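You operate a simulated robot arm through the tools that you are given. There is no shell and no other tool. Be economical: measure what you need, move in short steps, check, and stop when the job is done.

Carry out the task below with a simulated two-armed robot. There is one attempt and no reset: what you move stays moved.

Task
Put the yellow pin marked "P 67" from the paint table on the blue plate there and the yellow pin labelled "P 25" on top of the black gauge there. Open the cupboard door, take the grey can on the paint table and put it away on the bottom shelf of the cupboard, then shut the door. Take the yellow brush and leave it on the green gasket. Put the blue socket on the yellow square on the wooden bench away on the top of the green bench. Fetch the collar from the paint table and set it on the left low shelf of the wooden bench. Put the red rag from the paint table on the grey top of the steel table. Put one of the thinner cans from the plate bench on the paint table. Put the steel cup on top of the red hand wheel. Put the block marked "No 2" from the drip tray on the grey top of the steel table and the block that says "No 5" on the top of the wooden bench. The order is free. Set down upright: yellow pin, grey can, blue socket, thinner can, steel cup.

It is judged by the outcome, as a careful person would: the job done as asked, and still so three seconds after it is handed in. It fails if anything else is knocked over, pushed out of place, dropped, spilled or broken.

Robot
Two 7-joint arms with fingered hands on one trunk, on a base that drives. Base frame: it is fixed to the floor where the robot stands at the start and does not move with it; the origin is under the middle of the robot, x ahead of it, y to its left, z up; the surface under the hand at the start is at about z = 0.8. Units: m, rad, N and s.
The left shoulder is at the start at [0.08, 0.198, 1.392], the right one opposite. With the tool pointing down near the work surface each hand reaches from about 0.1 to 0.74 m from the robot's upright axis, wherever it stands, measured 20 degrees to its own side. Places, roughly: black gauge [0.5, 0, 0.75]; block [-1.5, -2.5, 0.75]; blue plate [0.75, -0.25, 0.75]; blue socket [0.5, -1, 1]; bottom shelf of the cupboard [0, -2.7, 0.9]; collar [0.5, 0.5, 0.75]; cupboard door [0, -2.5, 1.4]; green gasket [0.5, 1.25, 0.75]; grey can [0.5, -0.25, 0.75]; grey top of the steel table [-0.9, -2.6, 0.7]; hand wheel [0.5, 1, 0.75]; left low shelf of the wooden bench [0.6, -0.9, 0.4]; paint table [0.6, 0.1, 0.8]; red rag (6x10x3 cm) [0.4, 0.5, 0.8]; steel cup (7x7x8 cm) [0.4, 1, 0.8]; thinner can [0.5, 0.75, 0.75]; top of the green bench [-12.1, -2.4, 0.9]; top of the wooden bench [0.4, -1.4, 0.9]; yellow brush (3x3x17 cm) [0.6, -0.6, 0.9]; yellow pin [0.75, 0.25, 0.75]. Payload 4 kg a hand.
The TCP of each hand is the grasp point between the finger pads, 0.026 m short of the fingertips. In the tool frame z runs along the fingers and y along their closing line. The gripper opens to 0.132 m. The gripper's body begins 0.073 m behind the TCP. The gripper is a hand of 4 fingers: y runs from the thumb to the fingers, the wrist lies at [0, 0, -0.239] in the tool frame, and closing takes about 1.5 s.
Orientation is that of the tool frame in the base frame, as a unit quaternion [x, y, z, w]. With the fingers straight down and closing along the base's y, the tool's x points along the base's -x, its y along +y and its z along -z.

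Tools
- The arms move only by the tool arm_command. It takes "left_series", "right_series" or both (then of equal length, played together; a hand with none holds still); each is a list of rows, each a list of 3 entries, a list of its own where there are three numbers: the shift along the tool's x, y, z in m, then the turn, a rotation vector about the tool's x, y, z in rad, then the gripper command, from -1 (shut) to 1 (fully open), values between in proportion. In form: [[[tx, ty, tz], [rx, ry, rz], jaw], ...]. A call has 1 to 12 rows; each row shifts and turns the commanded pose from where the row before left it, along the tool's axes as they then stand. Each row takes 0.2 s and may step no farther than 0.05 m and 0.15 rad from the row before; otherwise, or with a gripper value out of range, the whole call is refused. A pose out of reach is approached as far as the arm can. The call stops where the force on the tool passes 40 N (or 10 N more than at its start, if that is more) or the arm is blocked; 0.2 s more then pass. Each finger travels about 0.072 m/s and halts on what it meets, pressing with about 30 N; the grip force reading is that of the motor and also rises with nothing between the fingers. The clock runs only during rows and for 0.2 s after the last one: add rows that do not move to give the fingers time. It gives the time, the measured TCP pose, the force on the tool (base axes), the opening and the grip force at its end, in the units of the frame above (readings bear some noise), with the torque about the TCP (base axes, N m) and any sound that the robot's microphone picked up.
- Cameras (640 x 400 px; columns grow to the right, rows downward): "scene" is now at [0.0974, 0.0265, 1.5428]; the picture's right is [0.36, -0.93, 0.00], its down [-0.76, -0.29, -0.58] and it looks along [0.55, 0.21, -0.81] (base axes); focal length 214 px, centre (320, 200). "left" rides on the left gripper at [-0.068, 0.002, -0.097] in its tool frame; the picture's right is [-0.02, -1.00, 0.00], its down [0.82, -0.02, -0.58] and it looks along [0.58, -0.01, 0.82] (tool axes); focal length 270 px, centre (320, 200). "right" rides on the right gripper at [0.068, 0.002, -0.097] in its tool frame; the picture's right is [-0.03, 1.00, 0.00], its down [-0.82, -0.02, -0.58] and it looks along [-0.58, -0.01, 0.82] (tool axes); focal length 270 px, centre (320, 200). There is no depth. A picture from a camera that has moved, and an enlarged one, comes with that camera's place and axes in the base frame and with its lens.
- snapshot(camera): a new picture of that camera. It takes no simulated time.
- raise_lower(by): slides the trunk up (or, below 0, down) by that many m; the arms and the scene camera ride with it, the base frame stays. It gives what a move gives, with no picture.
- base_move(legs): drives the robot by 1 to 6 legs, each [ahead, left, turn to the left] in m, m and rad, along the robot's own axes; the way and the turn of a leg run together, so that a leg with both is an arc; at most 1.5 m and 3.142 rad a leg. The arms and the cameras ride along, it lands a little off, and it stops where it bumps. It gives what a move gives.
- grasp_type(shape, hand): the hand has 4 fingers and takes this shape, open, in about a second: jaw (thumb against the fingers, like two jaws); tri (thumb and two fingers); tip (a fingertip pinch); poke (one finger out to press); point (the index stretched); flat (the hand flat); cup (the hand cupped); fist (a fist). The gripper value then closes the fingers along that shape, each until it touches; the sizes above hold for jaw. It gives what a move gives, with no picture.
- head_to(pan, tilt): turns the head with the scene camera to pan (to the left, within 1.501 rad either way) and tilt (down, from -0.506 to 1.204), counted from straight ahead of the robot. It gives what a move gives.
- enlarge(camera, box): a new picture of the part [left, top, right, bottom] of that camera's present view, enlarged. It takes no simulated time.
- sign_off(): hands the job in; it is judged then, once.

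Go step by step. Nothing tells you exact positions but the pictures and the camera data: compare them with the known pose of the tool, close in by small moves and look again before you grip or let go. The budget is 567 turns and 370 pictures, counting those below and the enlarged ones. Unless the task says otherwise, let go and move clear before handing in, and close with one line.

The tools are called after "Call:" as a command line: name --argument value ..., lists and objects as JSON in quotes. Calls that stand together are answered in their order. arm_command: Moves the arms, as the interface text tells. Its arguments: {"type":"object","properties":{"left_series":{"type":"array","items":{"type":"array"}},"right_series":{"type":"array","items":{"type":"array"}}},"required":[]} The other tools are called the same way: raise_lower (by) slides the trunk up or down; grasp_type (shape, hand) gives the hand a shape; base_move (legs) drives the base; head_to (pan, tilt) turns the head that bears the scene camera; snapshot (camera) takes a picture; enlarge (camera, box) takes an enlarged picture of a part of a camera's view; sign_off () hands the job in.

At the start:

```text
t: 0.0
left_tool_pos: [0.4215, 0.4066, 0.9988]
left_tool_rot: [0.0, 1.0, 0.001, 0.001]
left_ft_force: [-0.1, 0.6, -1.3]
left_torque: [0.03, -0.01, 0.03]
left_opening: 0.132
left_grip_force: 0.2
left_shape: jaw
right_tool_pos: [0.5995, 0.044, 1.0649]
right_tool_rot: [0.0, 1.0, 0.0, 0.001]
right_ft_force: [-0.3, 0.2, 0.2]
right_torque: [0.0, 0.02, -0.02]
right_opening: 0.132
right_grip_force: 0.1
right_shape: jaw
trunk travel left (down, up): [-0.702, 0.138]
robot x, y, heading: [0.004, -0.0007, 0.001]
head pan, tilt: [0.365, 0.948]
```

scene: 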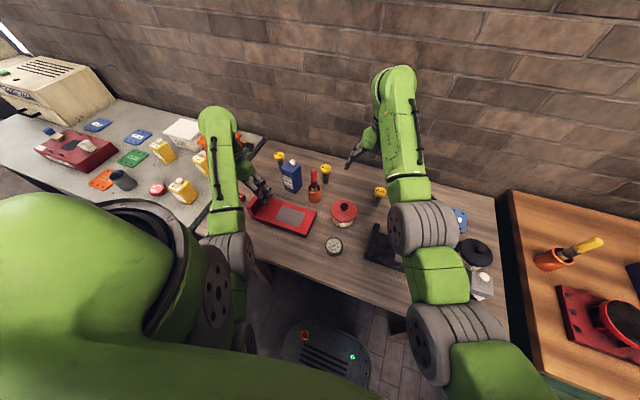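
right: 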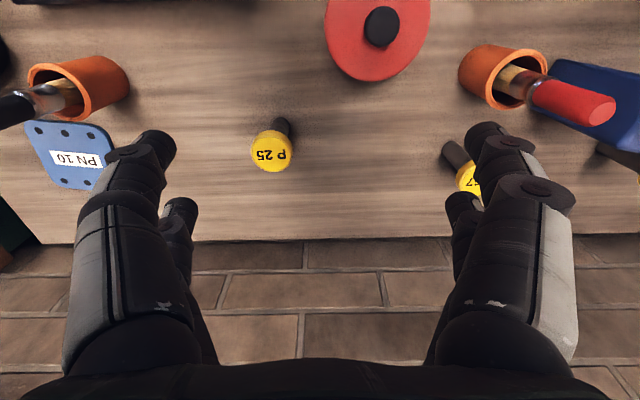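
left: 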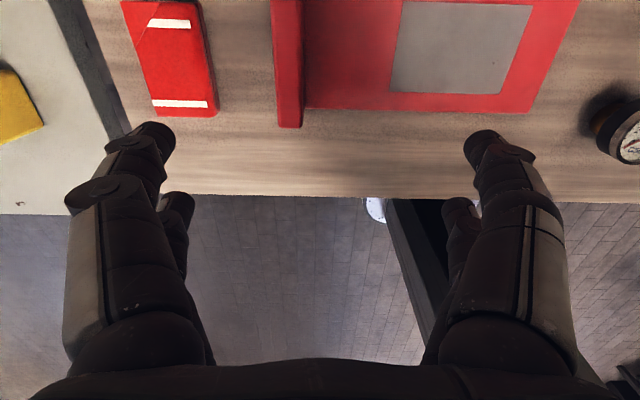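

I see the paint table ahead with pins, plate, gauge and so on. First I look around to place everything.

Call:
enlarge --camera "scene" --box '[220, 130, 520, 320]'

Call:
enlarge --camera "scene" --box '[0, 40, 280, 215]'

```text
2.11 times, centred on (370, 225) of scene
camera zoom: at [0.0974, 0.0265, 1.5428], right [0.36, -0.93, 0.0], down [-0.76, -0.29, -0.58], along [0.55, 0.21, -0.81], focal length 452 px, centre (215, 147)
```

zoom: 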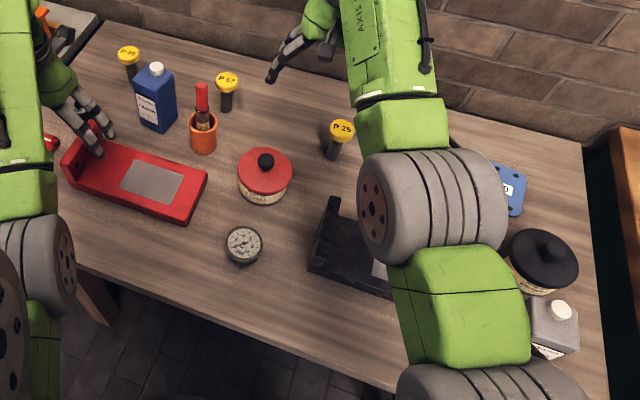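

```text
2.29 times, centred on (140, 128) of scene
camera zoom: at [0.0974, 0.0265, 1.5428], right [0.36, -0.93, 0.0], down [-0.76, -0.29, -0.58], along [0.55, 0.21, -0.81], focal length 490 px, centre (731, 366)
```

zoom: 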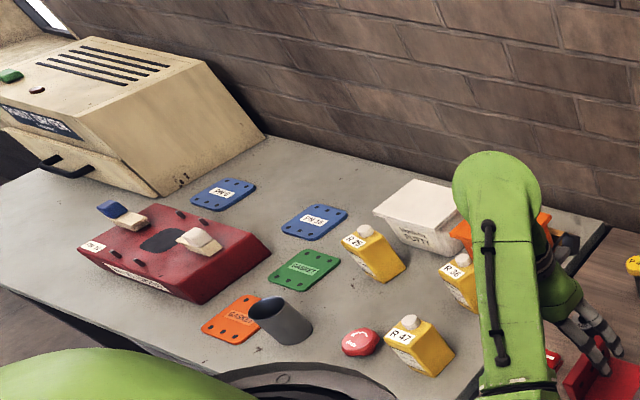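

I see the paint table and the plate bench on the left. Next I look right and around.

Call:
head_to --pan -0.6 --tilt 0.8

Call:
snapshot --camera "scene"

Call:
head_to --pan -1.4 --tilt 0.5

Call:
snapshot --camera "scene"

Call:
head_to --pan 1.2 --tilt 0.6

Call:
snapshot --camera "scene"

```text
t: 1.2
left_tool_pos: [0.4209, 0.4064, 0.9991]
left_tool_rot: [0.0, 1.0, 0.001, 0.002]
left_ft_force: [-0.3, -0.1, 0.4]
left_torque: [0.0, 0.02, -0.03]
left_opening: 0.132
left_grip_force: 0.1
left_shape: jaw
right_tool_pos: [0.6, 0.0451, 1.0651]
right_tool_rot: [0.0, 1.0, 0.001, 0.0]
right_ft_force: [0.4, -1.1, 0.8]
right_torque: [-0.03, 0.01, -0.01]
right_opening: 0.1322
right_grip_force: 0.1
right_shape: jaw
trunk travel left (down, up): [-0.702, 0.138]
robot x, y, heading: [0.0027, -0.0009, -0.004]
head pan, tilt: [-0.6, 0.799]
```

```text
364 pictures are left
camera scene: at [0.096, -0.0449, 1.5542], right [-0.56, -0.83, 0.0], down [-0.59, 0.4, -0.7], along [0.58, -0.39, -0.72], focal length 214 px, centre (320, 200)
```

scene: 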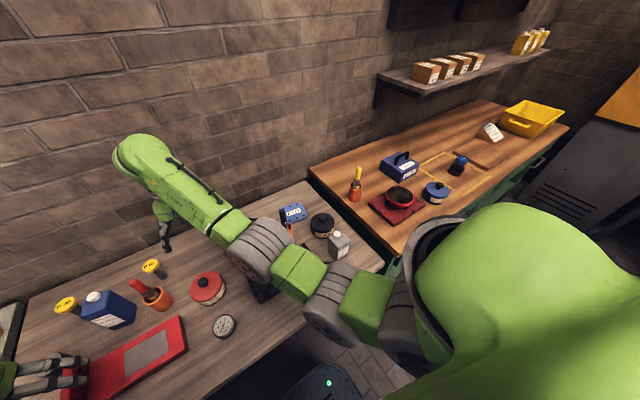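

```text
t: 2.4
left_tool_pos: [0.4219, 0.405, 0.9984]
left_tool_rot: [0.0, 1.0, 0.002, 0.0]
left_ft_force: [-0.7, 0.4, 0.7]
left_torque: [0.01, 0.01, -0.02]
left_opening: 0.1319
left_grip_force: 0.1
left_shape: jaw
right_tool_pos: [0.5998, 0.0449, 1.0667]
right_tool_rot: [0.0, 1.0, 0.0, 0.0]
right_ft_force: [0.2, 0.3, 0.4]
right_torque: [0.0, -0.01, 0.01]
right_opening: 0.132
right_grip_force: 0.1
right_shape: jaw
trunk travel left (down, up): [-0.702, 0.138]
robot x, y, heading: [-0.0045, -0.0016, -0.004]
head pan, tilt: [-1.4, 0.499]
```

```text
363 pictures are left
camera scene: at [0.0449, -0.089, 1.5801], right [-0.99, -0.17, 0.0], down [-0.08, 0.47, -0.88], along [0.15, -0.86, -0.48], focal length 214 px, centre (320, 200)
```

scene: 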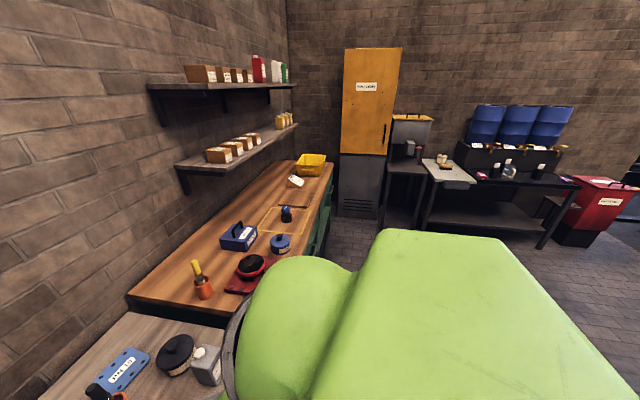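

```text
t: 4.7
left_tool_pos: [0.4216, 0.4064, 0.9982]
left_tool_rot: [0.0, 1.0, 0.0, 0.0]
left_ft_force: [0.1, -0.2, -0.2]
left_torque: [0.0, 0.0, 0.0]
left_opening: 0.1317
left_grip_force: 0.0
left_shape: jaw
right_tool_pos: [0.5986, 0.0446, 1.0648]
right_tool_rot: [0.0, 1.0, 0.0, -0.001]
right_ft_force: [0.0, -0.3, -0.4]
right_torque: [-0.03, -0.01, -0.02]
right_opening: 0.132
right_grip_force: 0.0
right_shape: jaw
trunk travel left (down, up): [-0.702, 0.138]
robot x, y, heading: [-0.0016, 0.0003, -0.005]
head pan, tilt: [1.201, 0.6]
```

```text
362 pictures are left
camera scene: at [0.0614, 0.083, 1.571], right [0.93, -0.36, 0.0], down [-0.2, -0.53, -0.82], along [0.3, 0.77, -0.57], focal length 214 px, centre (320, 200)
```

scene: 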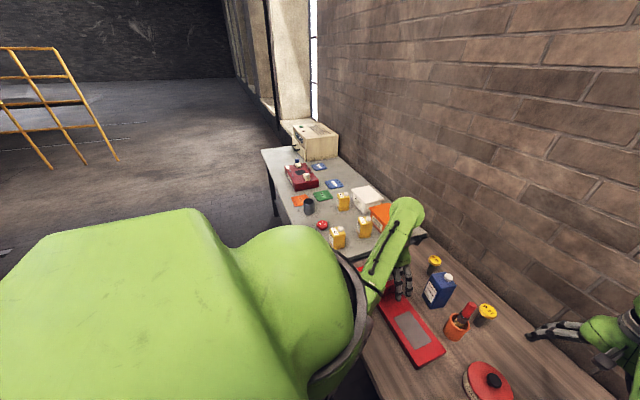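

The P 25 pin stands near (0.64, 0.0) and the dial gauge near (0.42, 0.10). I bring the right hand over P 25.

Call:
arm_command --right_series '[[[-0.022, -0.024, 0], [0, 0, 0], 1], [[-0.022, -0.023, 0], [0, 0, 0], 1], [[0, 0, 0.02], [0, 0, 0], 1]]'

Call:
snapshot --camera "right"

Call:
head_to --pan 0.1 --tilt 0.85

Call:
snapshot --camera "scene"

```text
t: 5.5
left_tool_pos: [0.4216, 0.4065, 0.9998]
left_tool_rot: [0.0, 1.0, 0.0, 0.0]
left_ft_force: [0.4, 0.4, 0.8]
left_torque: [0.0, 0.01, 0.01]
left_opening: 0.1319
left_grip_force: 0.0
left_shape: jaw
right_tool_pos: [0.6434, -0.0021, 1.0449]
right_tool_rot: [0.001, 1.0, 0.0, 0.0]
right_ft_force: [0.9, -0.3, 0.1]
right_torque: [0.03, -0.02, -0.01]
right_opening: 0.1319
right_grip_force: 0.1
right_shape: jaw
trunk travel left (down, up): [-0.702, 0.138]
robot x, y, heading: [0.0006, -0.0013, 0.001]
head pan, tilt: [1.201, 0.6]
```

```text
361 pictures are left
camera right: at [0.5743, -0.0001, 1.1414], right [0.03, 1.0, 0.0], down [0.82, -0.02, 0.58], along [0.58, -0.01, -0.82], focal length 270 px, centre (320, 200)
```

right: 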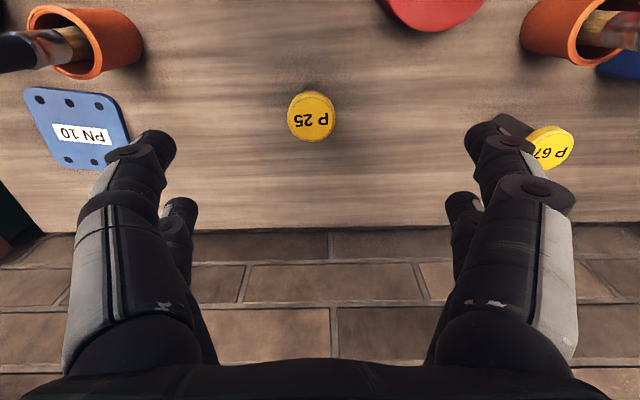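

```text
t: 6.8
left_tool_pos: [0.422, 0.4056, 0.998]
left_tool_rot: [0.0, 1.0, 0.0, 0.001]
left_ft_force: [0.8, -0.3, 0.0]
left_torque: [0.0, -0.03, 0.03]
left_opening: 0.1317
left_grip_force: 0.1
left_shape: jaw
right_tool_pos: [0.6429, -0.0017, 1.0448]
right_tool_rot: [-0.001, 1.0, 0.0, 0.0]
right_ft_force: [1.0, 0.4, 0.3]
right_torque: [0.02, 0.0, 0.02]
right_opening: 0.1317
right_grip_force: 0.0
right_shape: jaw
trunk travel left (down, up): [-0.702, 0.138]
robot x, y, heading: [-0.0011, -0.0006, -0.004]
head pan, tilt: [0.099, 0.85]
```

```text
360 pictures are left
camera scene: at [0.1071, 0.0086, 1.5502], right [0.1, -0.99, 0.0], down [-0.75, -0.08, -0.66], along [0.66, 0.07, -0.75], focal length 214 px, centre (320, 200)
```

scene: 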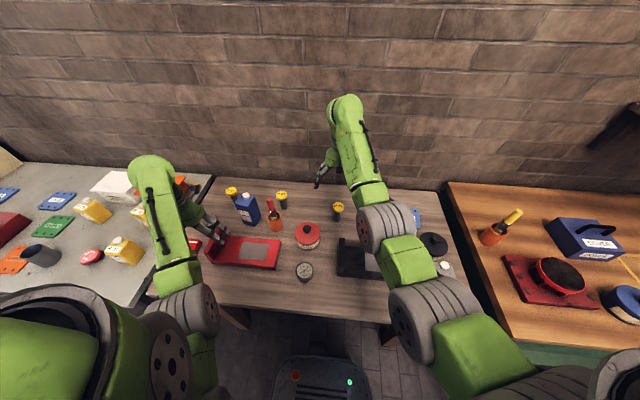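

P 25's head triangulates to about (0.656, -0.010, 0.888). I descend in steps and check.

Call:
arm_command --right_series '[[[-0.013, -0.008, 0.03], [0, 0, 0], 1], [[0, 0, 0.035], [0, 0, 0], 1], [[0, 0, 0.035], [0, 0, 0], 1]]'

Call:
snapshot --camera "right"

```text
t: 7.6
left_tool_pos: [0.4213, 0.4054, 0.9992]
left_tool_rot: [0.0, 1.0, 0.001, 0.001]
left_ft_force: [-0.4, -0.3, -0.5]
left_torque: [0.01, 0.03, 0.0]
left_opening: 0.1322
left_grip_force: 0.1
left_shape: jaw
right_tool_pos: [0.655, -0.0097, 0.9454]
right_tool_rot: [0.001, 1.0, 0.0, -0.001]
right_ft_force: [-0.2, -0.2, 0.0]
right_torque: [0.0, 0.01, 0.0]
right_opening: 0.132
right_grip_force: 0.0
right_shape: jaw
trunk travel left (down, up): [-0.702, 0.138]
robot x, y, heading: [0.0038, 0.002, 0.004]
head pan, tilt: [0.099, 0.85]
```

```text
359 pictures are left
camera right: at [0.5871, -0.0085, 1.0407], right [0.03, 1.0, 0.0], down [0.82, -0.02, 0.58], along [0.58, -0.01, -0.82], focal length 270 px, centre (320, 200)
```

right: 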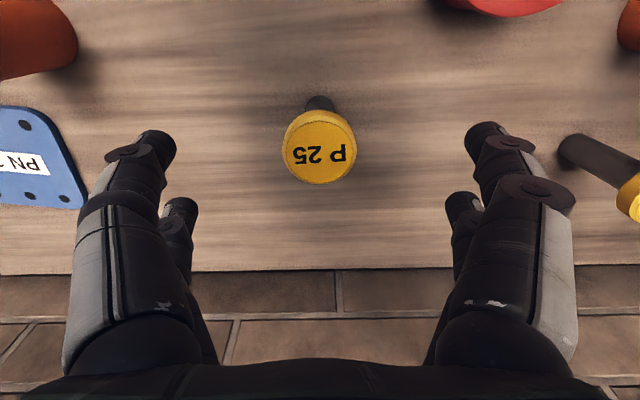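

Aligned. I lower to the head and close.

Call:
arm_command --right_series '[[[-0.003, 0, 0.035], [0, 0, 0], 1], [[0, 0, 0.036], [0, 0, 0], 1], [[0, 0, 0], [0, 0, 0], 0.3], [[0, 0, 0], [0, 0, 0], -0.3], [[0, 0, 0], [0, 0, 0], -1], [[0, 0, 0], [0, 0, 0], -1], [[0, 0, 0], [0, 0, 0], -1], [[0, 0, 0], [0, 0, 0], -1]]'

Call:
snapshot --camera "right"

```text
t: 9.4
left_tool_pos: [0.4233, 0.4069, 0.9996]
left_tool_rot: [0.0, 1.0, 0.001, 0.0]
left_ft_force: [-0.1, -0.6, 0.4]
left_torque: [0.02, -0.03, 0.0]
left_opening: 0.1318
left_grip_force: 0.1
left_shape: jaw
right_tool_pos: [0.6599, -0.0103, 0.873]
right_tool_rot: [0.0, 1.0, 0.0, -0.001]
right_ft_force: [0.7, -0.8, -0.1]
right_torque: [-0.01, -0.12, -0.03]
right_opening: 0.0033
right_grip_force: 30.6
right_shape: jaw
trunk travel left (down, up): [-0.702, 0.138]
robot x, y, heading: [-0.0003, -0.0017, 0.003]
head pan, tilt: [0.099, 0.85]
```

```text
358 pictures are left
camera right: at [0.591, -0.0083, 0.9693], right [0.03, 1.0, 0.0], down [0.82, -0.02, 0.58], along [0.58, -0.01, -0.82], focal length 270 px, centre (320, 200)
```

right: 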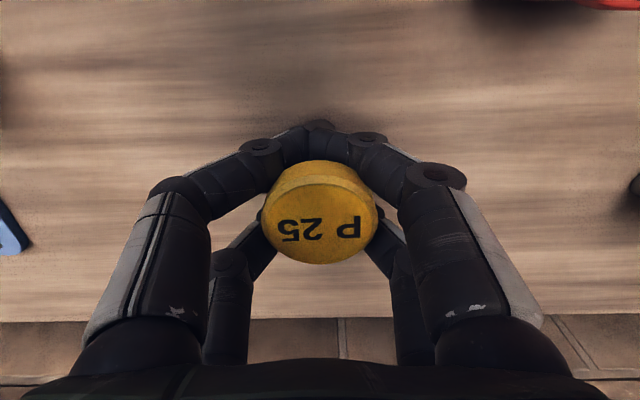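

The fingers seem to close around the shaft under the head. I lift a little and see whether it comes along.

Call:
arm_command --right_series '[[[0, 0, -0.02], [0, 0, 0], -1], [[0, 0, -0.03], [0, 0, 0], -1], [[0, 0, -0.04], [0, 0, 0], -1]]'

Call:
snapshot --camera "right"

Call:
enlarge --camera "scene" --box '[270, 100, 430, 300]'

```text
t: 10.2
left_tool_pos: [0.4218, 0.4059, 1.0001]
left_tool_rot: [0.0, 1.0, 0.001, 0.001]
left_ft_force: [-0.3, -0.2, -0.5]
left_torque: [0.01, 0.01, -0.01]
left_opening: 0.1318
left_grip_force: 0.1
left_shape: jaw
right_tool_pos: [0.6584, -0.009, 0.9637]
right_tool_rot: [0.001, 1.0, 0.0, -0.001]
right_ft_force: [0.7, 0.9, -4.5]
right_torque: [-0.03, -0.01, -0.01]
right_opening: 0.0032
right_grip_force: 30.0
right_shape: jaw
trunk travel left (down, up): [-0.702, 0.138]
robot x, y, heading: [-0.0044, 0.001, 0.0]
head pan, tilt: [0.099, 0.85]
```

```text
357 pictures are left
camera right: at [0.5898, -0.0087, 1.0601], right [0.03, 1.0, 0.0], down [0.82, -0.02, 0.58], along [0.58, -0.01, -0.82], focal length 270 px, centre (320, 200)
```

right: 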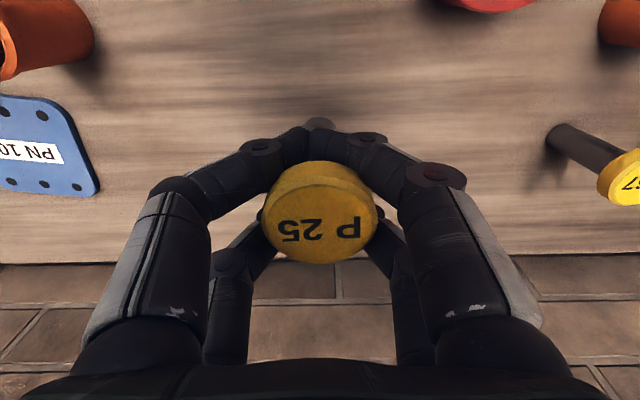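

```text
2.00 times, centred on (350, 200) of scene
camera zoom: at [0.1072, 0.0085, 1.5501], right [0.1, -1.0, 0.0], down [-0.75, -0.07, -0.66], along [0.66, 0.07, -0.75], focal length 429 px, centre (260, 200)
```

zoom: 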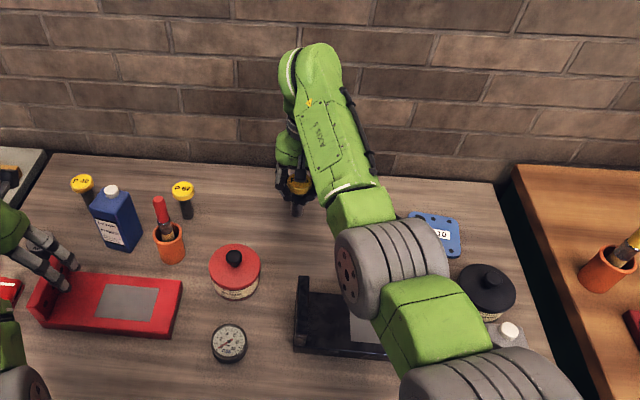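

The pin is lifted upright. I raise further and carry it over the dial gauge around (0.41, 0.10) to measure it.

Call:
arm_command --right_series '[[[0, 0, -0.045], [0, 0, 0], -1], [[0, 0, -0.035], [0, 0, 0], -1], [[0.042, 0.018, 0], [0, 0, 0], -1], [[0.042, 0.018, 0], [0, 0, 0], -1], [[0.042, 0.018, 0], [0, 0, 0], -1], [[0.042, 0.018, 0], [0, 0, 0], -1], [[0.042, 0.018, 0], [0, 0, 0], -1], [[0.042, 0.018, 0], [0, 0, 0], -1]]'

Call:
snapshot --camera "right"

```text
t: 12.0
left_tool_pos: [0.4212, 0.4075, 1.0]
left_tool_rot: [0.0, 1.0, 0.001, 0.001]
left_ft_force: [0.0, 0.5, -0.5]
left_torque: [0.02, -0.01, -0.03]
left_opening: 0.1318
left_grip_force: 0.1
left_shape: jaw
right_tool_pos: [0.4083, 0.101, 1.0407]
right_tool_rot: [0.0, 1.0, 0.0, 0.001]
right_ft_force: [0.2, -0.6, -4.4]
right_torque: [0.01, 0.03, -0.01]
right_opening: 0.0034
right_grip_force: 29.8
right_shape: jaw
right hand out of reach, approached as far as the arm can: row 8
trunk travel left (down, up): [-0.702, 0.138]
robot x, y, heading: [0.0016, -0.0, 0.0]
head pan, tilt: [0.099, 0.85]
```

```text
355 pictures are left
camera right: at [0.3397, 0.1024, 1.1363], right [0.03, 1.0, 0.0], down [0.82, -0.02, 0.58], along [0.58, -0.02, -0.82], focal length 270 px, centre (320, 200)
```

right: 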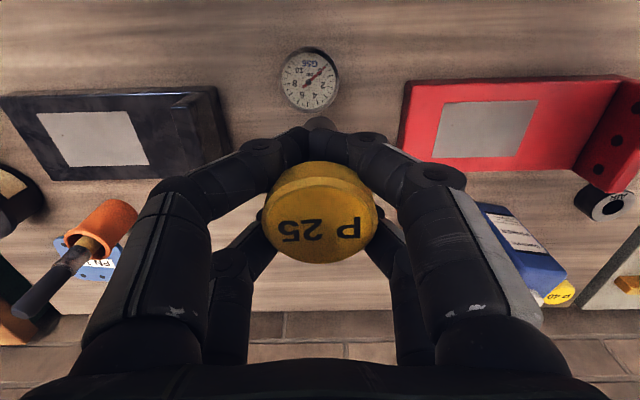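

The gauge face lies near (0.40, 0.087). The arm is at its inner limit, so I back the base 0.12 m and reach forward again.

Call:
base_move --legs '[[-0.12, 0, 0]]'

Call:
arm_command --right_series '[[[-0.04, -0.007, 0], [0, 0, 0], -1], [[-0.04, -0.007, 0], [0, 0, 0], -1], [[-0.032, 0, 0.02], [0, 0, 0], -1], [[0, 0, 0.02], [0, 0, 0], -1], [[0, 0, 0.02], [0, 0, 0], -1]]'

Call:
snapshot --camera "right"

Call:
enlarge --camera "scene" --box '[220, 120, 420, 320]'

```text
t: 13.3
left_tool_pos: [0.3055, 0.4057, 0.9972]
left_tool_rot: [0.0, 1.0, 0.002, -0.001]
left_ft_force: [0.5, -0.5, -0.4]
left_torque: [-0.02, 0.01, 0.0]
left_opening: 0.1317
left_grip_force: 0.1
left_shape: jaw
right_tool_pos: [0.2939, 0.0998, 1.0397]
right_tool_rot: [0.001, 1.0, 0.0, -0.001]
right_ft_force: [0.3, 0.2, -4.4]
right_torque: [0.02, 0.03, -0.02]
right_opening: 0.0031
right_grip_force: 29.6
right_shape: jaw
trunk travel left (down, up): [-0.702, 0.138]
robot x, y, heading: [-0.1226, -0.0008, 0.003]
head pan, tilt: [0.099, 0.85]
```

```text
t: 14.5
left_tool_pos: [0.3043, 0.4051, 0.9976]
left_tool_rot: [0.0, 1.0, 0.001, 0.0]
left_ft_force: [0.3, 0.3, -1.3]
left_torque: [0.01, 0.01, -0.01]
left_opening: 0.132
left_grip_force: 0.0
left_shape: jaw
right_tool_pos: [0.4047, 0.0858, 0.979]
right_tool_rot: [0.0, 1.0, 0.001, 0.0]
right_ft_force: [0.6, -0.9, -5.0]
right_torque: [-0.02, 0.02, 0.0]
right_opening: 0.0033
right_grip_force: 30.2
right_shape: jaw
trunk travel left (down, up): [-0.702, 0.138]
robot x, y, heading: [-0.1149, -0.0034, 0.004]
head pan, tilt: [0.099, 0.85]
```

```text
354 pictures are left
camera right: at [0.3366, 0.0883, 1.0752], right [0.03, 1.0, 0.0], down [0.82, -0.02, 0.58], along [0.58, -0.02, -0.82], focal length 270 px, centre (320, 200)
```

right: 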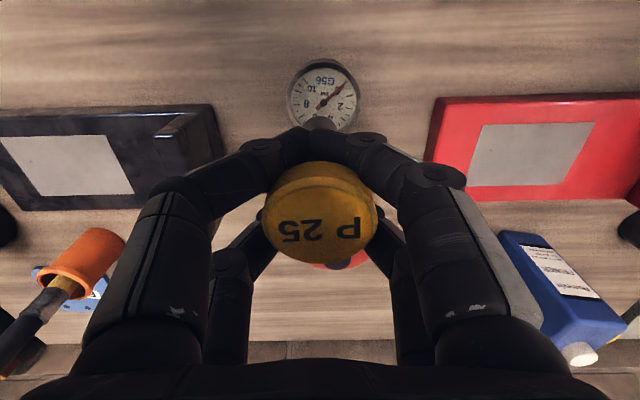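

```text
2.00 times, centred on (320, 220) of scene
camera zoom: at [-0.0098, 0.0083, 1.55], right [0.1, -1.0, 0.0], down [-0.75, -0.07, -0.66], along [0.66, 0.07, -0.75], focal length 429 px, centre (320, 160)
```

zoom: 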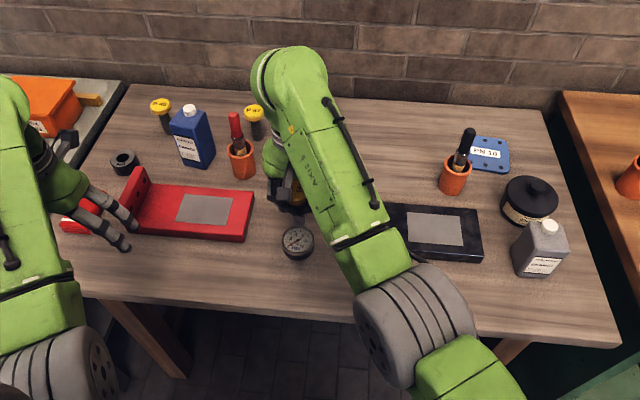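

The gauge sits right below the pin. I go down a bit and look again.

Call:
arm_command --right_series '[[[0.002, 0.002, 0.02], [0, 0, 0], -1], [[0, 0, 0.02], [0, 0, 0], -1]]'

Call:
snapshot --camera "right"

Call:
enlarge --camera "scene" --box '[280, 190, 360, 270]'

```text
t: 15.1
left_tool_pos: [0.3039, 0.4051, 0.9992]
left_tool_rot: [0.001, 1.0, 0.001, 0.001]
left_ft_force: [0.6, 0.2, 0.7]
left_torque: [0.01, 0.03, -0.03]
left_opening: 0.1319
left_grip_force: 0.1
left_shape: jaw
right_tool_pos: [0.4037, 0.089, 0.939]
right_tool_rot: [0.001, 1.0, 0.0, 0.0]
right_ft_force: [-0.1, 0.3, -4.0]
right_torque: [0.01, -0.02, 0.05]
right_opening: 0.0033
right_grip_force: 29.5
right_shape: jaw
trunk travel left (down, up): [-0.702, 0.138]
robot x, y, heading: [-0.1145, 0.0009, -0.001]
head pan, tilt: [0.099, 0.85]
```

```text
352 pictures are left
camera right: at [0.3341, 0.0903, 1.0351], right [0.03, 1.0, 0.0], down [0.82, -0.02, 0.58], along [0.58, -0.02, -0.82], focal length 270 px, centre (320, 200)
```

right: 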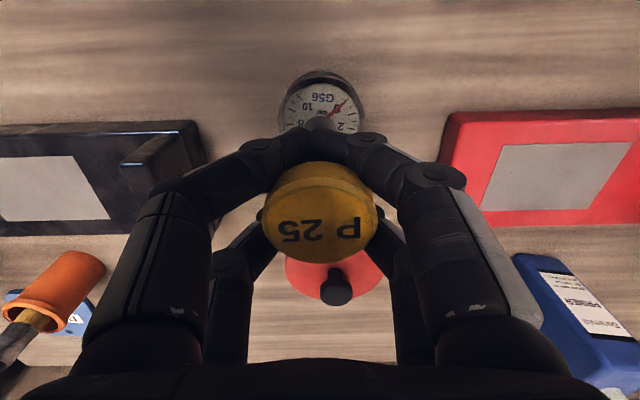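

```text
5.00 times, centred on (320, 230) of scene
camera zoom: at [-0.01, 0.0085, 1.55], right [0.1, -1.0, 0.0], down [-0.75, -0.07, -0.66], along [0.66, 0.07, -0.75], focal length 1072 px, centre (320, 50)
```

zoom: 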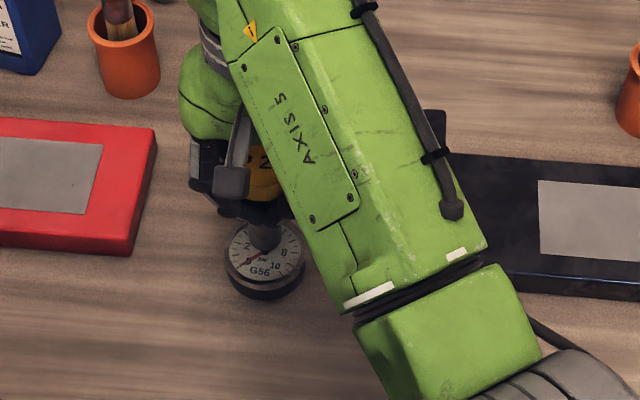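

Call:
arm_command --right_series '[[[0, 0, 0.008], [0, 0, 0], -1], [[0, 0, 0.007], [0, 0, 0], -1]]'

Call:
enlarge --camera "scene" --box '[280, 190, 360, 270]'

Call:
snapshot --camera "right"

```text
t: 15.7
left_tool_pos: [0.3031, 0.4056, 0.9981]
left_tool_rot: [0.0, 1.0, 0.001, 0.001]
left_ft_force: [-1.3, -0.4, -0.2]
left_torque: [-0.03, 0.01, -0.02]
left_opening: 0.132
left_grip_force: 0.0
left_shape: jaw
right_tool_pos: [0.4025, 0.0879, 0.9261]
right_tool_rot: [0.0, 1.0, 0.001, 0.001]
right_ft_force: [-1.3, -0.1, -0.3]
right_torque: [-0.02, -0.02, 0.04]
right_opening: 0.0032
right_grip_force: 30.0
right_shape: jaw
trunk travel left (down, up): [-0.702, 0.138]
robot x, y, heading: [-0.1183, -0.0013, -0.007]
head pan, tilt: [0.099, 0.85]
```

```text
5.00 times, centred on (320, 230) of scene
camera zoom: at [-0.0117, 0.0083, 1.5503], right [0.1, -1.0, 0.0], down [-0.75, -0.07, -0.66], along [0.66, 0.07, -0.75], focal length 1072 px, centre (320, 50)
```

zoom: 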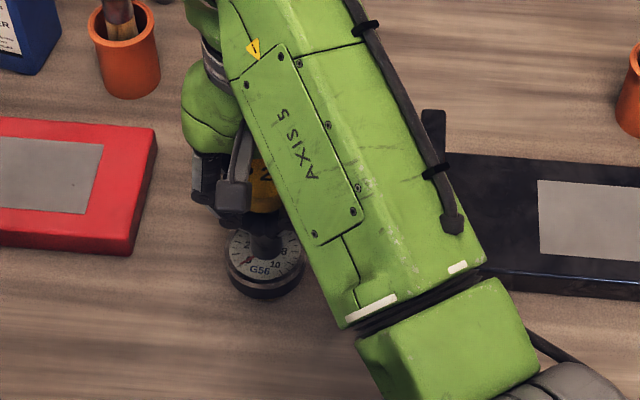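

```text
349 pictures are left
camera right: at [0.333, 0.09, 1.0214], right [0.03, 1.0, 0.0], down [0.81, -0.02, 0.58], along [0.58, -0.01, -0.82], focal length 270 px, centre (320, 200)
```

right: 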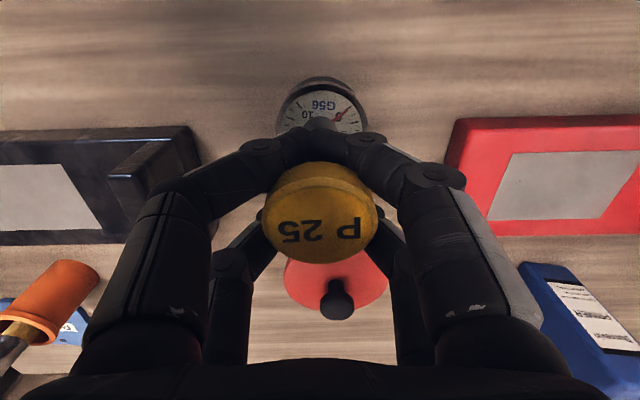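

Contact is made (the weight is off the hand) and the pin is centred on the dial. I press 2 mm, release and raise.

Call:
arm_command --right_series '[[[0, 0, 0.002], [0, 0, 0], -1], [[0, 0, 0], [0, 0, 0], -0.7], [[0, 0, 0], [0, 0, 0], -0.3], [[0, 0, 0], [0, 0, 0], 0.2], [[0, 0, 0], [0, 0, 0], 0.6], [[0, 0, 0], [0, 0, 0], 0.6], [[0, 0, 0], [0, 0, 0], 0.6], [[0, 0, -0.03], [0, 0, 0], 0.6], [[0, 0, -0.04], [0, 0, 0], 0.6], [[0, 0, -0.04], [0, 0, 0], 0.6]]'

Call:
snapshot --camera "right"

Call:
enlarge --camera "scene" --box '[200, 110, 440, 270]'

```text
t: 17.9
left_tool_pos: [0.3013, 0.4046, 0.9979]
left_tool_rot: [0.0, 1.0, 0.0, 0.001]
left_ft_force: [-0.8, -0.2, -0.7]
left_torque: [-0.03, 0.0, 0.01]
left_opening: 0.1323
left_grip_force: 0.1
left_shape: jaw
right_tool_pos: [0.4003, 0.088, 1.0314]
right_tool_rot: [0.001, 1.0, 0.0, 0.0]
right_ft_force: [-0.1, 0.2, 0.0]
right_torque: [-0.01, 0.01, 0.02]
right_opening: 0.1058
right_grip_force: 0.0
right_shape: jaw
trunk travel left (down, up): [-0.702, 0.138]
robot x, y, heading: [-0.1196, 0.0027, -0.002]
head pan, tilt: [0.099, 0.85]
```

```text
348 pictures are left
camera right: at [0.3316, 0.0899, 1.1279], right [0.03, 1.0, 0.0], down [0.82, -0.02, 0.58], along [0.58, -0.02, -0.82], focal length 270 px, centre (320, 200)
```

right: 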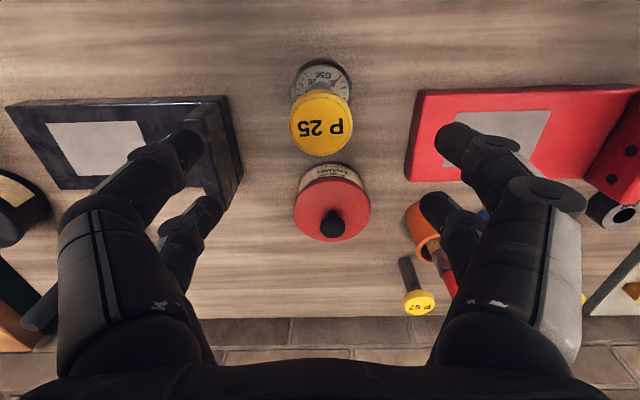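

```text
2.50 times, centred on (320, 190) of scene
camera zoom: at [-0.0126, 0.0083, 1.5501], right [0.1, -1.0, 0.0], down [-0.75, -0.07, -0.66], along [0.66, 0.07, -0.75], focal length 536 px, centre (320, 225)
```

zoom: 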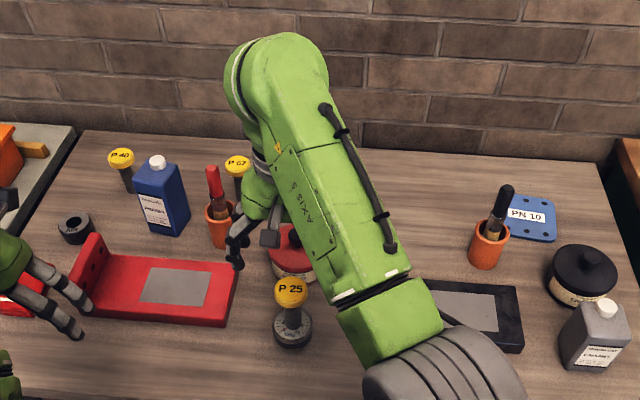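

P 25 stands on the gauge. Next P 67 near (0.693, 0.227); I raise both hands, then drive ahead and left so it is in reach of the right hand.

Call:
arm_command --left_series '[[[0, 0, -0.045], [0, 0, 0], 1], [[0, 0, -0.045], [0, 0, 0], 1], [[0, 0, -0.045], [0, 0, 0], 1], [[0, 0, -0.045], [0, 0, 0], 1]]' --right_series '[[[0, 0, -0.03], [0, 0, -0.15], 1], [[0, 0, -0.03], [0, 0, -0.15], 0.7], [[0, 0, -0.02], [0, 0, -0.15], 0.5], [[0, 0, 0], [0, 0, -0.15], 0.5]]'

Call:
base_move --legs '[[0.11, 0.2, 0]]'

Call:
arm_command --right_series '[[[0, 0, 0], [0, 0, -0.15], 0.5], [[0, 0, 0], [0, 0, -0.035], 0.5]]'

Call:
snapshot --camera "right"

Call:
snapshot --camera "scene"

```text
t: 18.9
left_tool_pos: [0.3739, 0.4465, 1.1147]
left_tool_rot: [0.001, 1.0, 0.001, 0.001]
left_ft_force: [-0.3, 0.8, 0.1]
left_torque: [-0.02, 0.02, -0.03]
left_opening: 0.132
left_grip_force: 0.0
left_shape: jaw
left hand out of reach, approached as far as the arm can: row 1, 2, 3, 4
right_tool_pos: [0.4013, 0.0878, 1.1123]
right_tool_rot: [-0.296, 0.955, -0.001, 0.0]
right_ft_force: [0.5, -1.1, 0.6]
right_torque: [-0.01, 0.02, 0.0]
right_opening: 0.0995
right_grip_force: 0.2
right_shape: jaw
trunk travel left (down, up): [-0.702, 0.138]
robot x, y, heading: [-0.1178, 0.001, 0.003]
head pan, tilt: [0.099, 0.85]
```

```text
t: 20.6
left_tool_pos: [0.4839, 0.6458, 1.1174]
left_tool_rot: [0.001, 1.0, 0.003, 0.002]
left_ft_force: [0.5, -0.2, 0.4]
left_torque: [0.04, 0.0, -0.04]
left_opening: 0.1319
left_grip_force: 0.1
left_shape: jaw
right_tool_pos: [0.5111, 0.2856, 1.1142]
right_tool_rot: [-0.295, 0.955, 0.002, 0.001]
right_ft_force: [0.0, 0.2, -0.1]
right_torque: [0.0, -0.01, 0.01]
right_opening: 0.0995
right_grip_force: 0.0
right_shape: jaw
trunk travel left (down, up): [-0.702, 0.138]
robot x, y, heading: [-0.0078, 0.2006, -0.001]
head pan, tilt: [0.099, 0.85]
```

```text
t: 21.2
left_tool_pos: [0.4843, 0.6457, 1.117]
left_tool_rot: [0.001, 1.0, 0.002, 0.001]
left_ft_force: [0.3, -0.3, 1.0]
left_torque: [0.0, -0.02, 0.0]
left_opening: 0.1318
left_grip_force: 0.0
left_shape: jaw
right_tool_pos: [0.5113, 0.2873, 1.1132]
right_tool_rot: [-0.382, 0.924, 0.001, 0.001]
right_ft_force: [0.3, 0.3, 0.0]
right_torque: [-0.01, -0.02, -0.03]
right_opening: 0.0991
right_grip_force: 0.0
right_shape: jaw
trunk travel left (down, up): [-0.702, 0.138]
robot x, y, heading: [-0.0055, 0.1973, -0.004]
head pan, tilt: [0.099, 0.85]
```

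```text
346 pictures are left
camera right: at [0.4617, 0.2394, 1.209], right [-0.69, 0.73, 0.0], down [0.59, 0.56, 0.58], along [0.42, 0.4, -0.82], focal length 270 px, centre (320, 200)
```

right: 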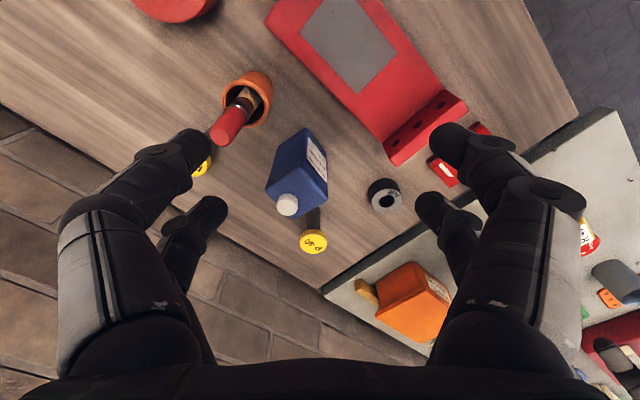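

```text
345 pictures are left
camera scene: at [0.0984, 0.2063, 1.5503], right [0.1, -1.0, 0.0], down [-0.75, -0.07, -0.66], along [0.66, 0.07, -0.75], focal length 214 px, centre (320, 200)
```

scene: 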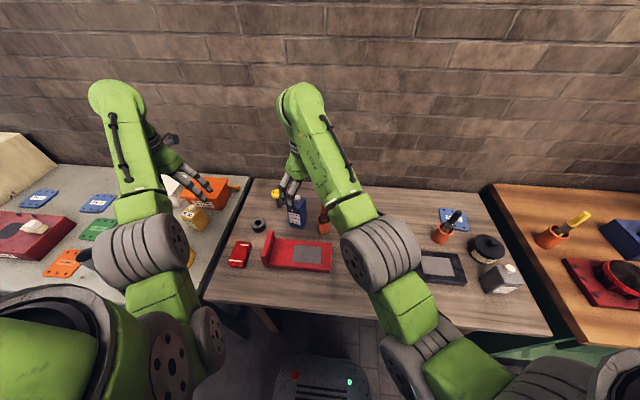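

I move the right hand over P 67, keeping high.

Call:
arm_command --right_series '[[[-0.017, -0.042, 0], [0, 0, 0], 0.4], [[-0.017, -0.042, 0], [0, 0, 0], 0.3], [[-0.017, -0.042, 0], [0, 0, 0], 0.3], [[-0.017, -0.043, 0], [0, 0, 0], 0.3], [[0, 0, 0.03], [0, 0, 0], 0.3]]'

Call:
snapshot --camera "right"

```text
t: 22.4
left_tool_pos: [0.4851, 0.6477, 1.1155]
left_tool_rot: [0.002, 1.0, 0.002, 0.001]
left_ft_force: [-0.2, -0.2, -0.4]
left_torque: [-0.01, -0.01, 0.0]
left_opening: 0.1321
left_grip_force: 0.1
left_shape: jaw
right_tool_pos: [0.6815, 0.2167, 1.0837]
right_tool_rot: [-0.382, 0.924, 0.0, 0.001]
right_ft_force: [0.0, 0.4, -0.3]
right_torque: [0.0, -0.01, 0.02]
right_opening: 0.0862
right_grip_force: 0.0
right_shape: jaw
trunk travel left (down, up): [-0.702, 0.138]
robot x, y, heading: [-0.0079, 0.2009, 0.003]
head pan, tilt: [0.099, 0.85]
```

```text
344 pictures are left
camera right: at [0.6307, 0.1695, 1.1791], right [-0.69, 0.73, 0.0], down [0.59, 0.56, 0.58], along [0.42, 0.4, -0.81], focal length 270 px, centre (320, 200)
```

right: 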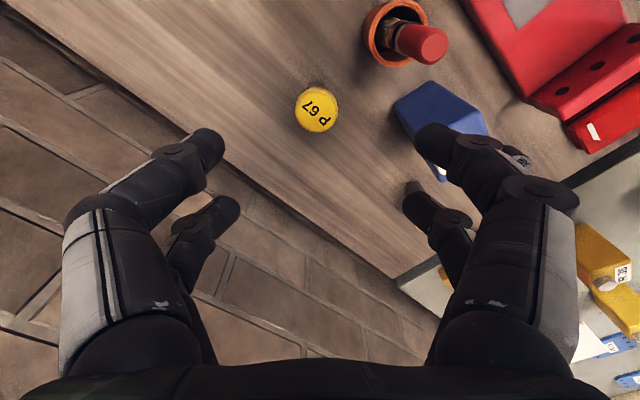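

P 67 confirmed at about (0.698, 0.228). I align and descend halfway.

Call:
arm_command --right_series '[[[-0.0187, -0.003, 0.03], [0, 0, 0], 0.3], [[0, 0, 0.04], [0, 0, 0], 0.3], [[0, 0, 0.04], [0, 0, 0], 0.3]]'

Call:
snapshot --camera "right"

Call:
enlarge --camera "scene" --box '[230, 120, 390, 240]'

```text
t: 23.2
left_tool_pos: [0.4851, 0.6484, 1.1148]
left_tool_rot: [0.001, 1.0, 0.002, 0.001]
left_ft_force: [-0.2, 0.7, 0.1]
left_torque: [-0.03, 0.02, 0.02]
left_opening: 0.1315
left_grip_force: 0.0
left_shape: jaw
right_tool_pos: [0.678, 0.2248, 0.9838]
right_tool_rot: [-0.381, 0.925, 0.0, 0.003]
right_ft_force: [-0.9, 0.4, 0.5]
right_torque: [0.0, 0.03, 0.04]
right_opening: 0.0863
right_grip_force: 0.1
right_shape: jaw
right hand out of reach, approached as far as the arm can: row 1, 3
trunk travel left (down, up): [-0.702, 0.138]
robot x, y, heading: [-0.0057, 0.2, -0.003]
head pan, tilt: [0.099, 0.85]
```

```text
343 pictures are left
camera right: at [0.6273, 0.1768, 1.0793], right [-0.69, 0.73, 0.0], down [0.59, 0.56, 0.58], along [0.42, 0.4, -0.81], focal length 270 px, centre (320, 200)
```

right: 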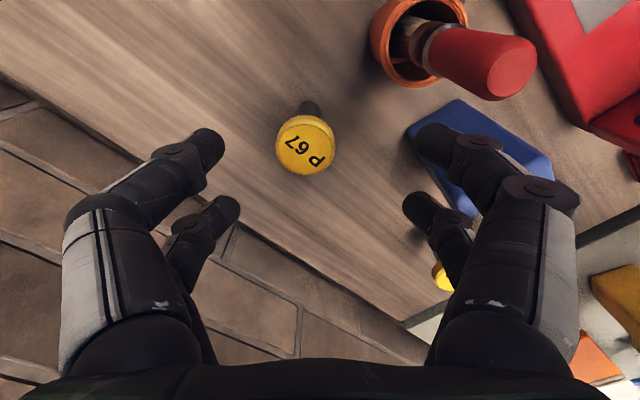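

```text
3.33 times, centred on (310, 180) of scene
camera zoom: at [0.1004, 0.2083, 1.5501], right [0.1, -1.0, 0.0], down [-0.75, -0.07, -0.66], along [0.66, 0.07, -0.75], focal length 715 px, centre (353, 267)
```

zoom: 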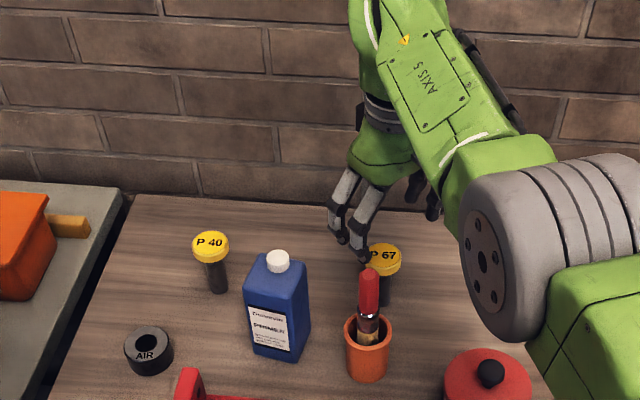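

The arm is short by 2 cm, so I move the base forward 0.06 m.

Call:
base_move --legs '[[0.06, 0, 0]]'

Call:
snapshot --camera "right"

```text
t: 24.2
left_tool_pos: [0.534, 0.6481, 1.1207]
left_tool_rot: [0.001, 1.0, 0.002, 0.008]
left_ft_force: [-0.5, 0.5, 0.9]
left_torque: [0.02, -0.07, 0.01]
left_opening: 0.1319
left_grip_force: 0.0
left_shape: jaw
right_tool_pos: [0.7278, 0.2241, 0.9909]
right_tool_rot: [-0.382, 0.924, -0.003, 0.005]
right_ft_force: [-1.0, 0.2, 0.3]
right_torque: [-0.01, -0.06, -0.01]
right_opening: 0.0862
right_grip_force: 0.0
right_shape: jaw
trunk travel left (down, up): [-0.702, 0.138]
robot x, y, heading: [0.0519, 0.1984, 0.001]
head pan, tilt: [0.099, 0.85]
```

```text
341 pictures are left
camera right: at [0.6766, 0.1773, 1.0853], right [-0.69, 0.73, -0.01], down [0.59, 0.56, 0.58], along [0.43, 0.4, -0.81], focal length 270 px, centre (320, 200)
```

right: 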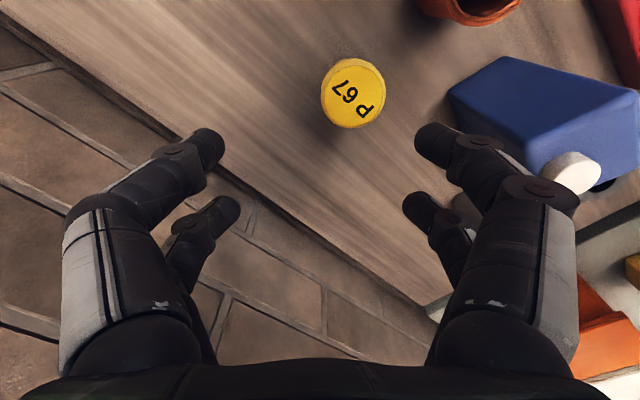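

Call:
arm_command --right_series '[[[0.0184, 0.0236, 0], [0, 0, 0], 0.3], [[0, 0, 0.03], [0, 0, 0], 0.3], [[0, 0, 0.03], [0, 0, 0], 0.3]]'

Call:
snapshot --camera "right"

Call:
enlarge --camera "scene" --box '[230, 140, 390, 260]'

```text
t: 25.0
left_tool_pos: [0.5447, 0.6492, 1.1148]
left_tool_rot: [0.0, 1.0, 0.002, 0.001]
left_ft_force: [1.3, -0.5, 0.5]
left_torque: [-0.01, -0.01, 0.02]
left_opening: 0.132
left_grip_force: 0.0
left_shape: jaw
right_tool_pos: [0.7075, 0.2269, 0.9239]
right_tool_rot: [-0.382, 0.924, 0.0, 0.001]
right_ft_force: [0.3, 0.5, 0.1]
right_torque: [-0.02, 0.02, -0.01]
right_opening: 0.0862
right_grip_force: 0.1
right_shape: jaw
trunk travel left (down, up): [-0.702, 0.138]
robot x, y, heading: [0.0542, 0.2016, -0.003]
head pan, tilt: [0.099, 0.85]
```

```text
340 pictures are left
camera right: at [0.6575, 0.1801, 1.0192], right [-0.69, 0.73, 0.0], down [0.59, 0.56, 0.58], along [0.42, 0.4, -0.82], focal length 270 px, centre (320, 200)
```

right: 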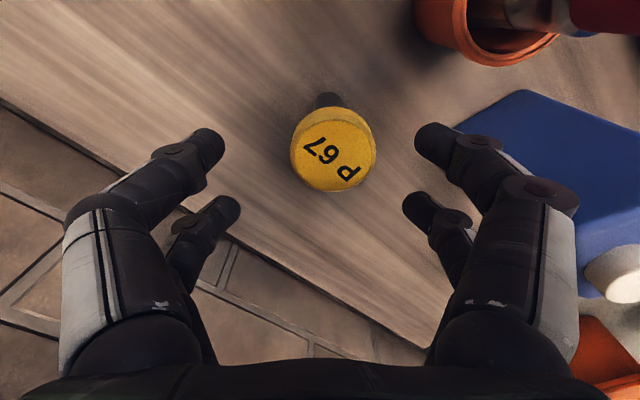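

```text
3.33 times, centred on (310, 200) of scene
camera zoom: at [0.1606, 0.2088, 1.55], right [0.1, -1.0, 0.0], down [-0.75, -0.07, -0.66], along [0.66, 0.07, -0.75], focal length 715 px, centre (353, 200)
```

zoom: 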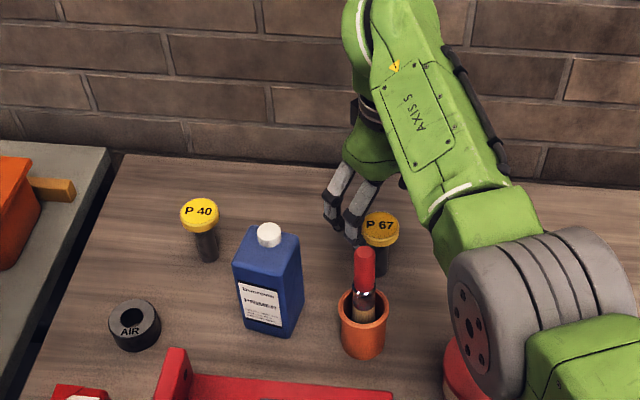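

Call:
arm_command --right_series '[[[0.0078, 0.0076, 0.02], [0, 0, 0], 0.3], [[0, 0, 0.03], [0, 0, 0], 0.3], [[0, 0, 0], [0, 0, 0], 0], [[0, 0, 0], [0, 0, 0], -0.5], [[0, 0, 0], [0, 0, 0], -1], [[0, 0, 0], [0, 0, 0], -1], [[0, 0, 0], [0, 0, 0], -1], [[0, 0, 0], [0, 0, 0], -1]]'

Call:
snapshot --camera "right"

```text
t: 26.8
left_tool_pos: [0.5431, 0.6484, 1.1147]
left_tool_rot: [0.0, 1.0, 0.002, 0.003]
left_ft_force: [-0.9, -0.2, 0.4]
left_torque: [-0.01, 0.01, 0.05]
left_opening: 0.1318
left_grip_force: 0.0
left_shape: jaw
right_tool_pos: [0.6948, 0.2264, 0.8723]
right_tool_rot: [-0.382, 0.924, 0.0, 0.0]
right_ft_force: [0.6, 1.4, -0.2]
right_torque: [0.03, -0.06, 0.02]
right_opening: 0.0
right_grip_force: 29.9
right_shape: jaw
trunk travel left (down, up): [-0.702, 0.138]
robot x, y, heading: [0.0494, 0.1978, -0.0]
head pan, tilt: [0.099, 0.85]
```

```text
338 pictures are left
camera right: at [0.6451, 0.1801, 0.9686], right [-0.69, 0.73, 0.0], down [0.59, 0.56, 0.58], along [0.42, 0.4, -0.82], focal length 270 px, centre (320, 200)
```

right: 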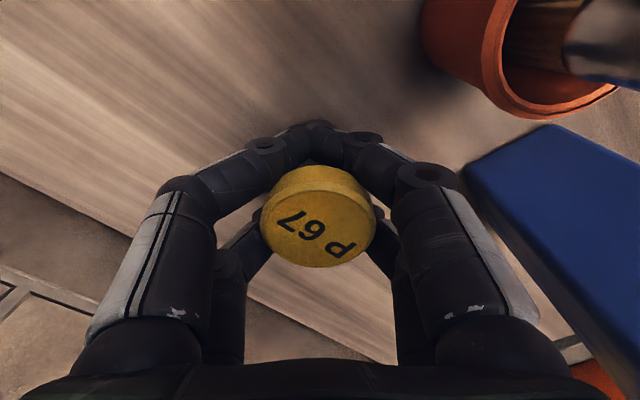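

I lift and check the pin hangs with it.

Call:
arm_command --right_series '[[[0, 0, -0.03], [0, 0, 0], -1], [[0, 0, -0.04], [0, 0, 0], -1], [[0, 0, -0.045], [0, 0, 0], -1], [[0, 0, -0.045], [0, 0, 0], -1]]'

Call:
snapshot --camera "right"

Call:
enlarge --camera "scene" --box '[230, 90, 510, 265]'

```text
t: 27.8
left_tool_pos: [0.5438, 0.6485, 1.1158]
left_tool_rot: [0.0, 1.0, 0.002, 0.002]
left_ft_force: [-1.2, -0.2, 0.6]
left_torque: [0.0, -0.02, 0.01]
left_opening: 0.1322
left_grip_force: 0.1
left_shape: jaw
right_tool_pos: [0.6949, 0.2285, 1.0329]
right_tool_rot: [-0.383, 0.924, -0.001, 0.0]
right_ft_force: [-0.4, 0.4, -4.7]
right_torque: [-0.01, 0.01, 0.0]
right_opening: 0.0002
right_grip_force: 30.2
right_shape: jaw
trunk travel left (down, up): [-0.702, 0.138]
robot x, y, heading: [0.051, 0.2025, 0.001]
head pan, tilt: [0.099, 0.85]
```

```text
337 pictures are left
camera right: at [0.6448, 0.1813, 1.1287], right [-0.69, 0.73, 0.0], down [0.59, 0.56, 0.58], along [0.42, 0.4, -0.82], focal length 270 px, centre (320, 200)
```

right: 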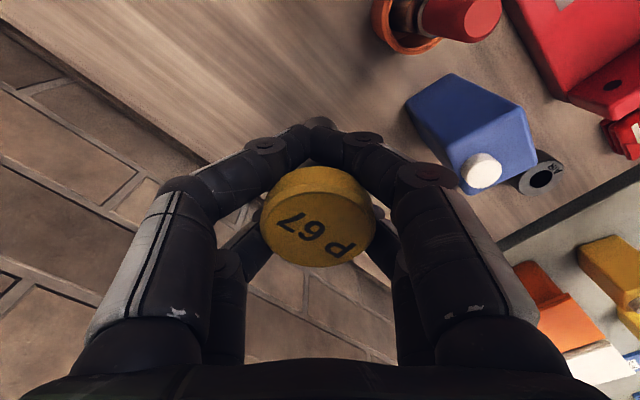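

```text
2.29 times, centred on (370, 178) of scene
camera zoom: at [0.159, 0.2088, 1.5501], right [0.1, -1.0, 0.0], down [-0.75, -0.07, -0.66], along [0.66, 0.07, -0.75], focal length 490 px, centre (206, 251)
```

zoom: 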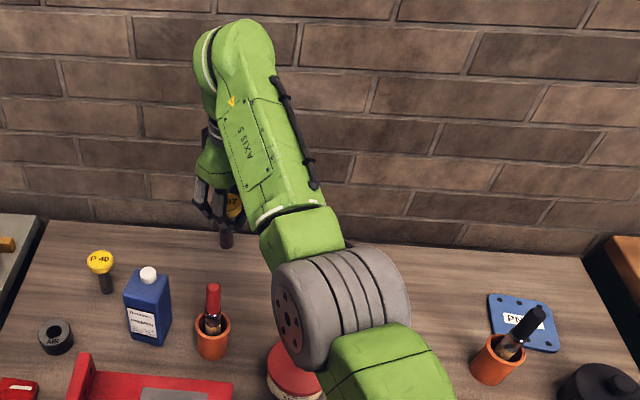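

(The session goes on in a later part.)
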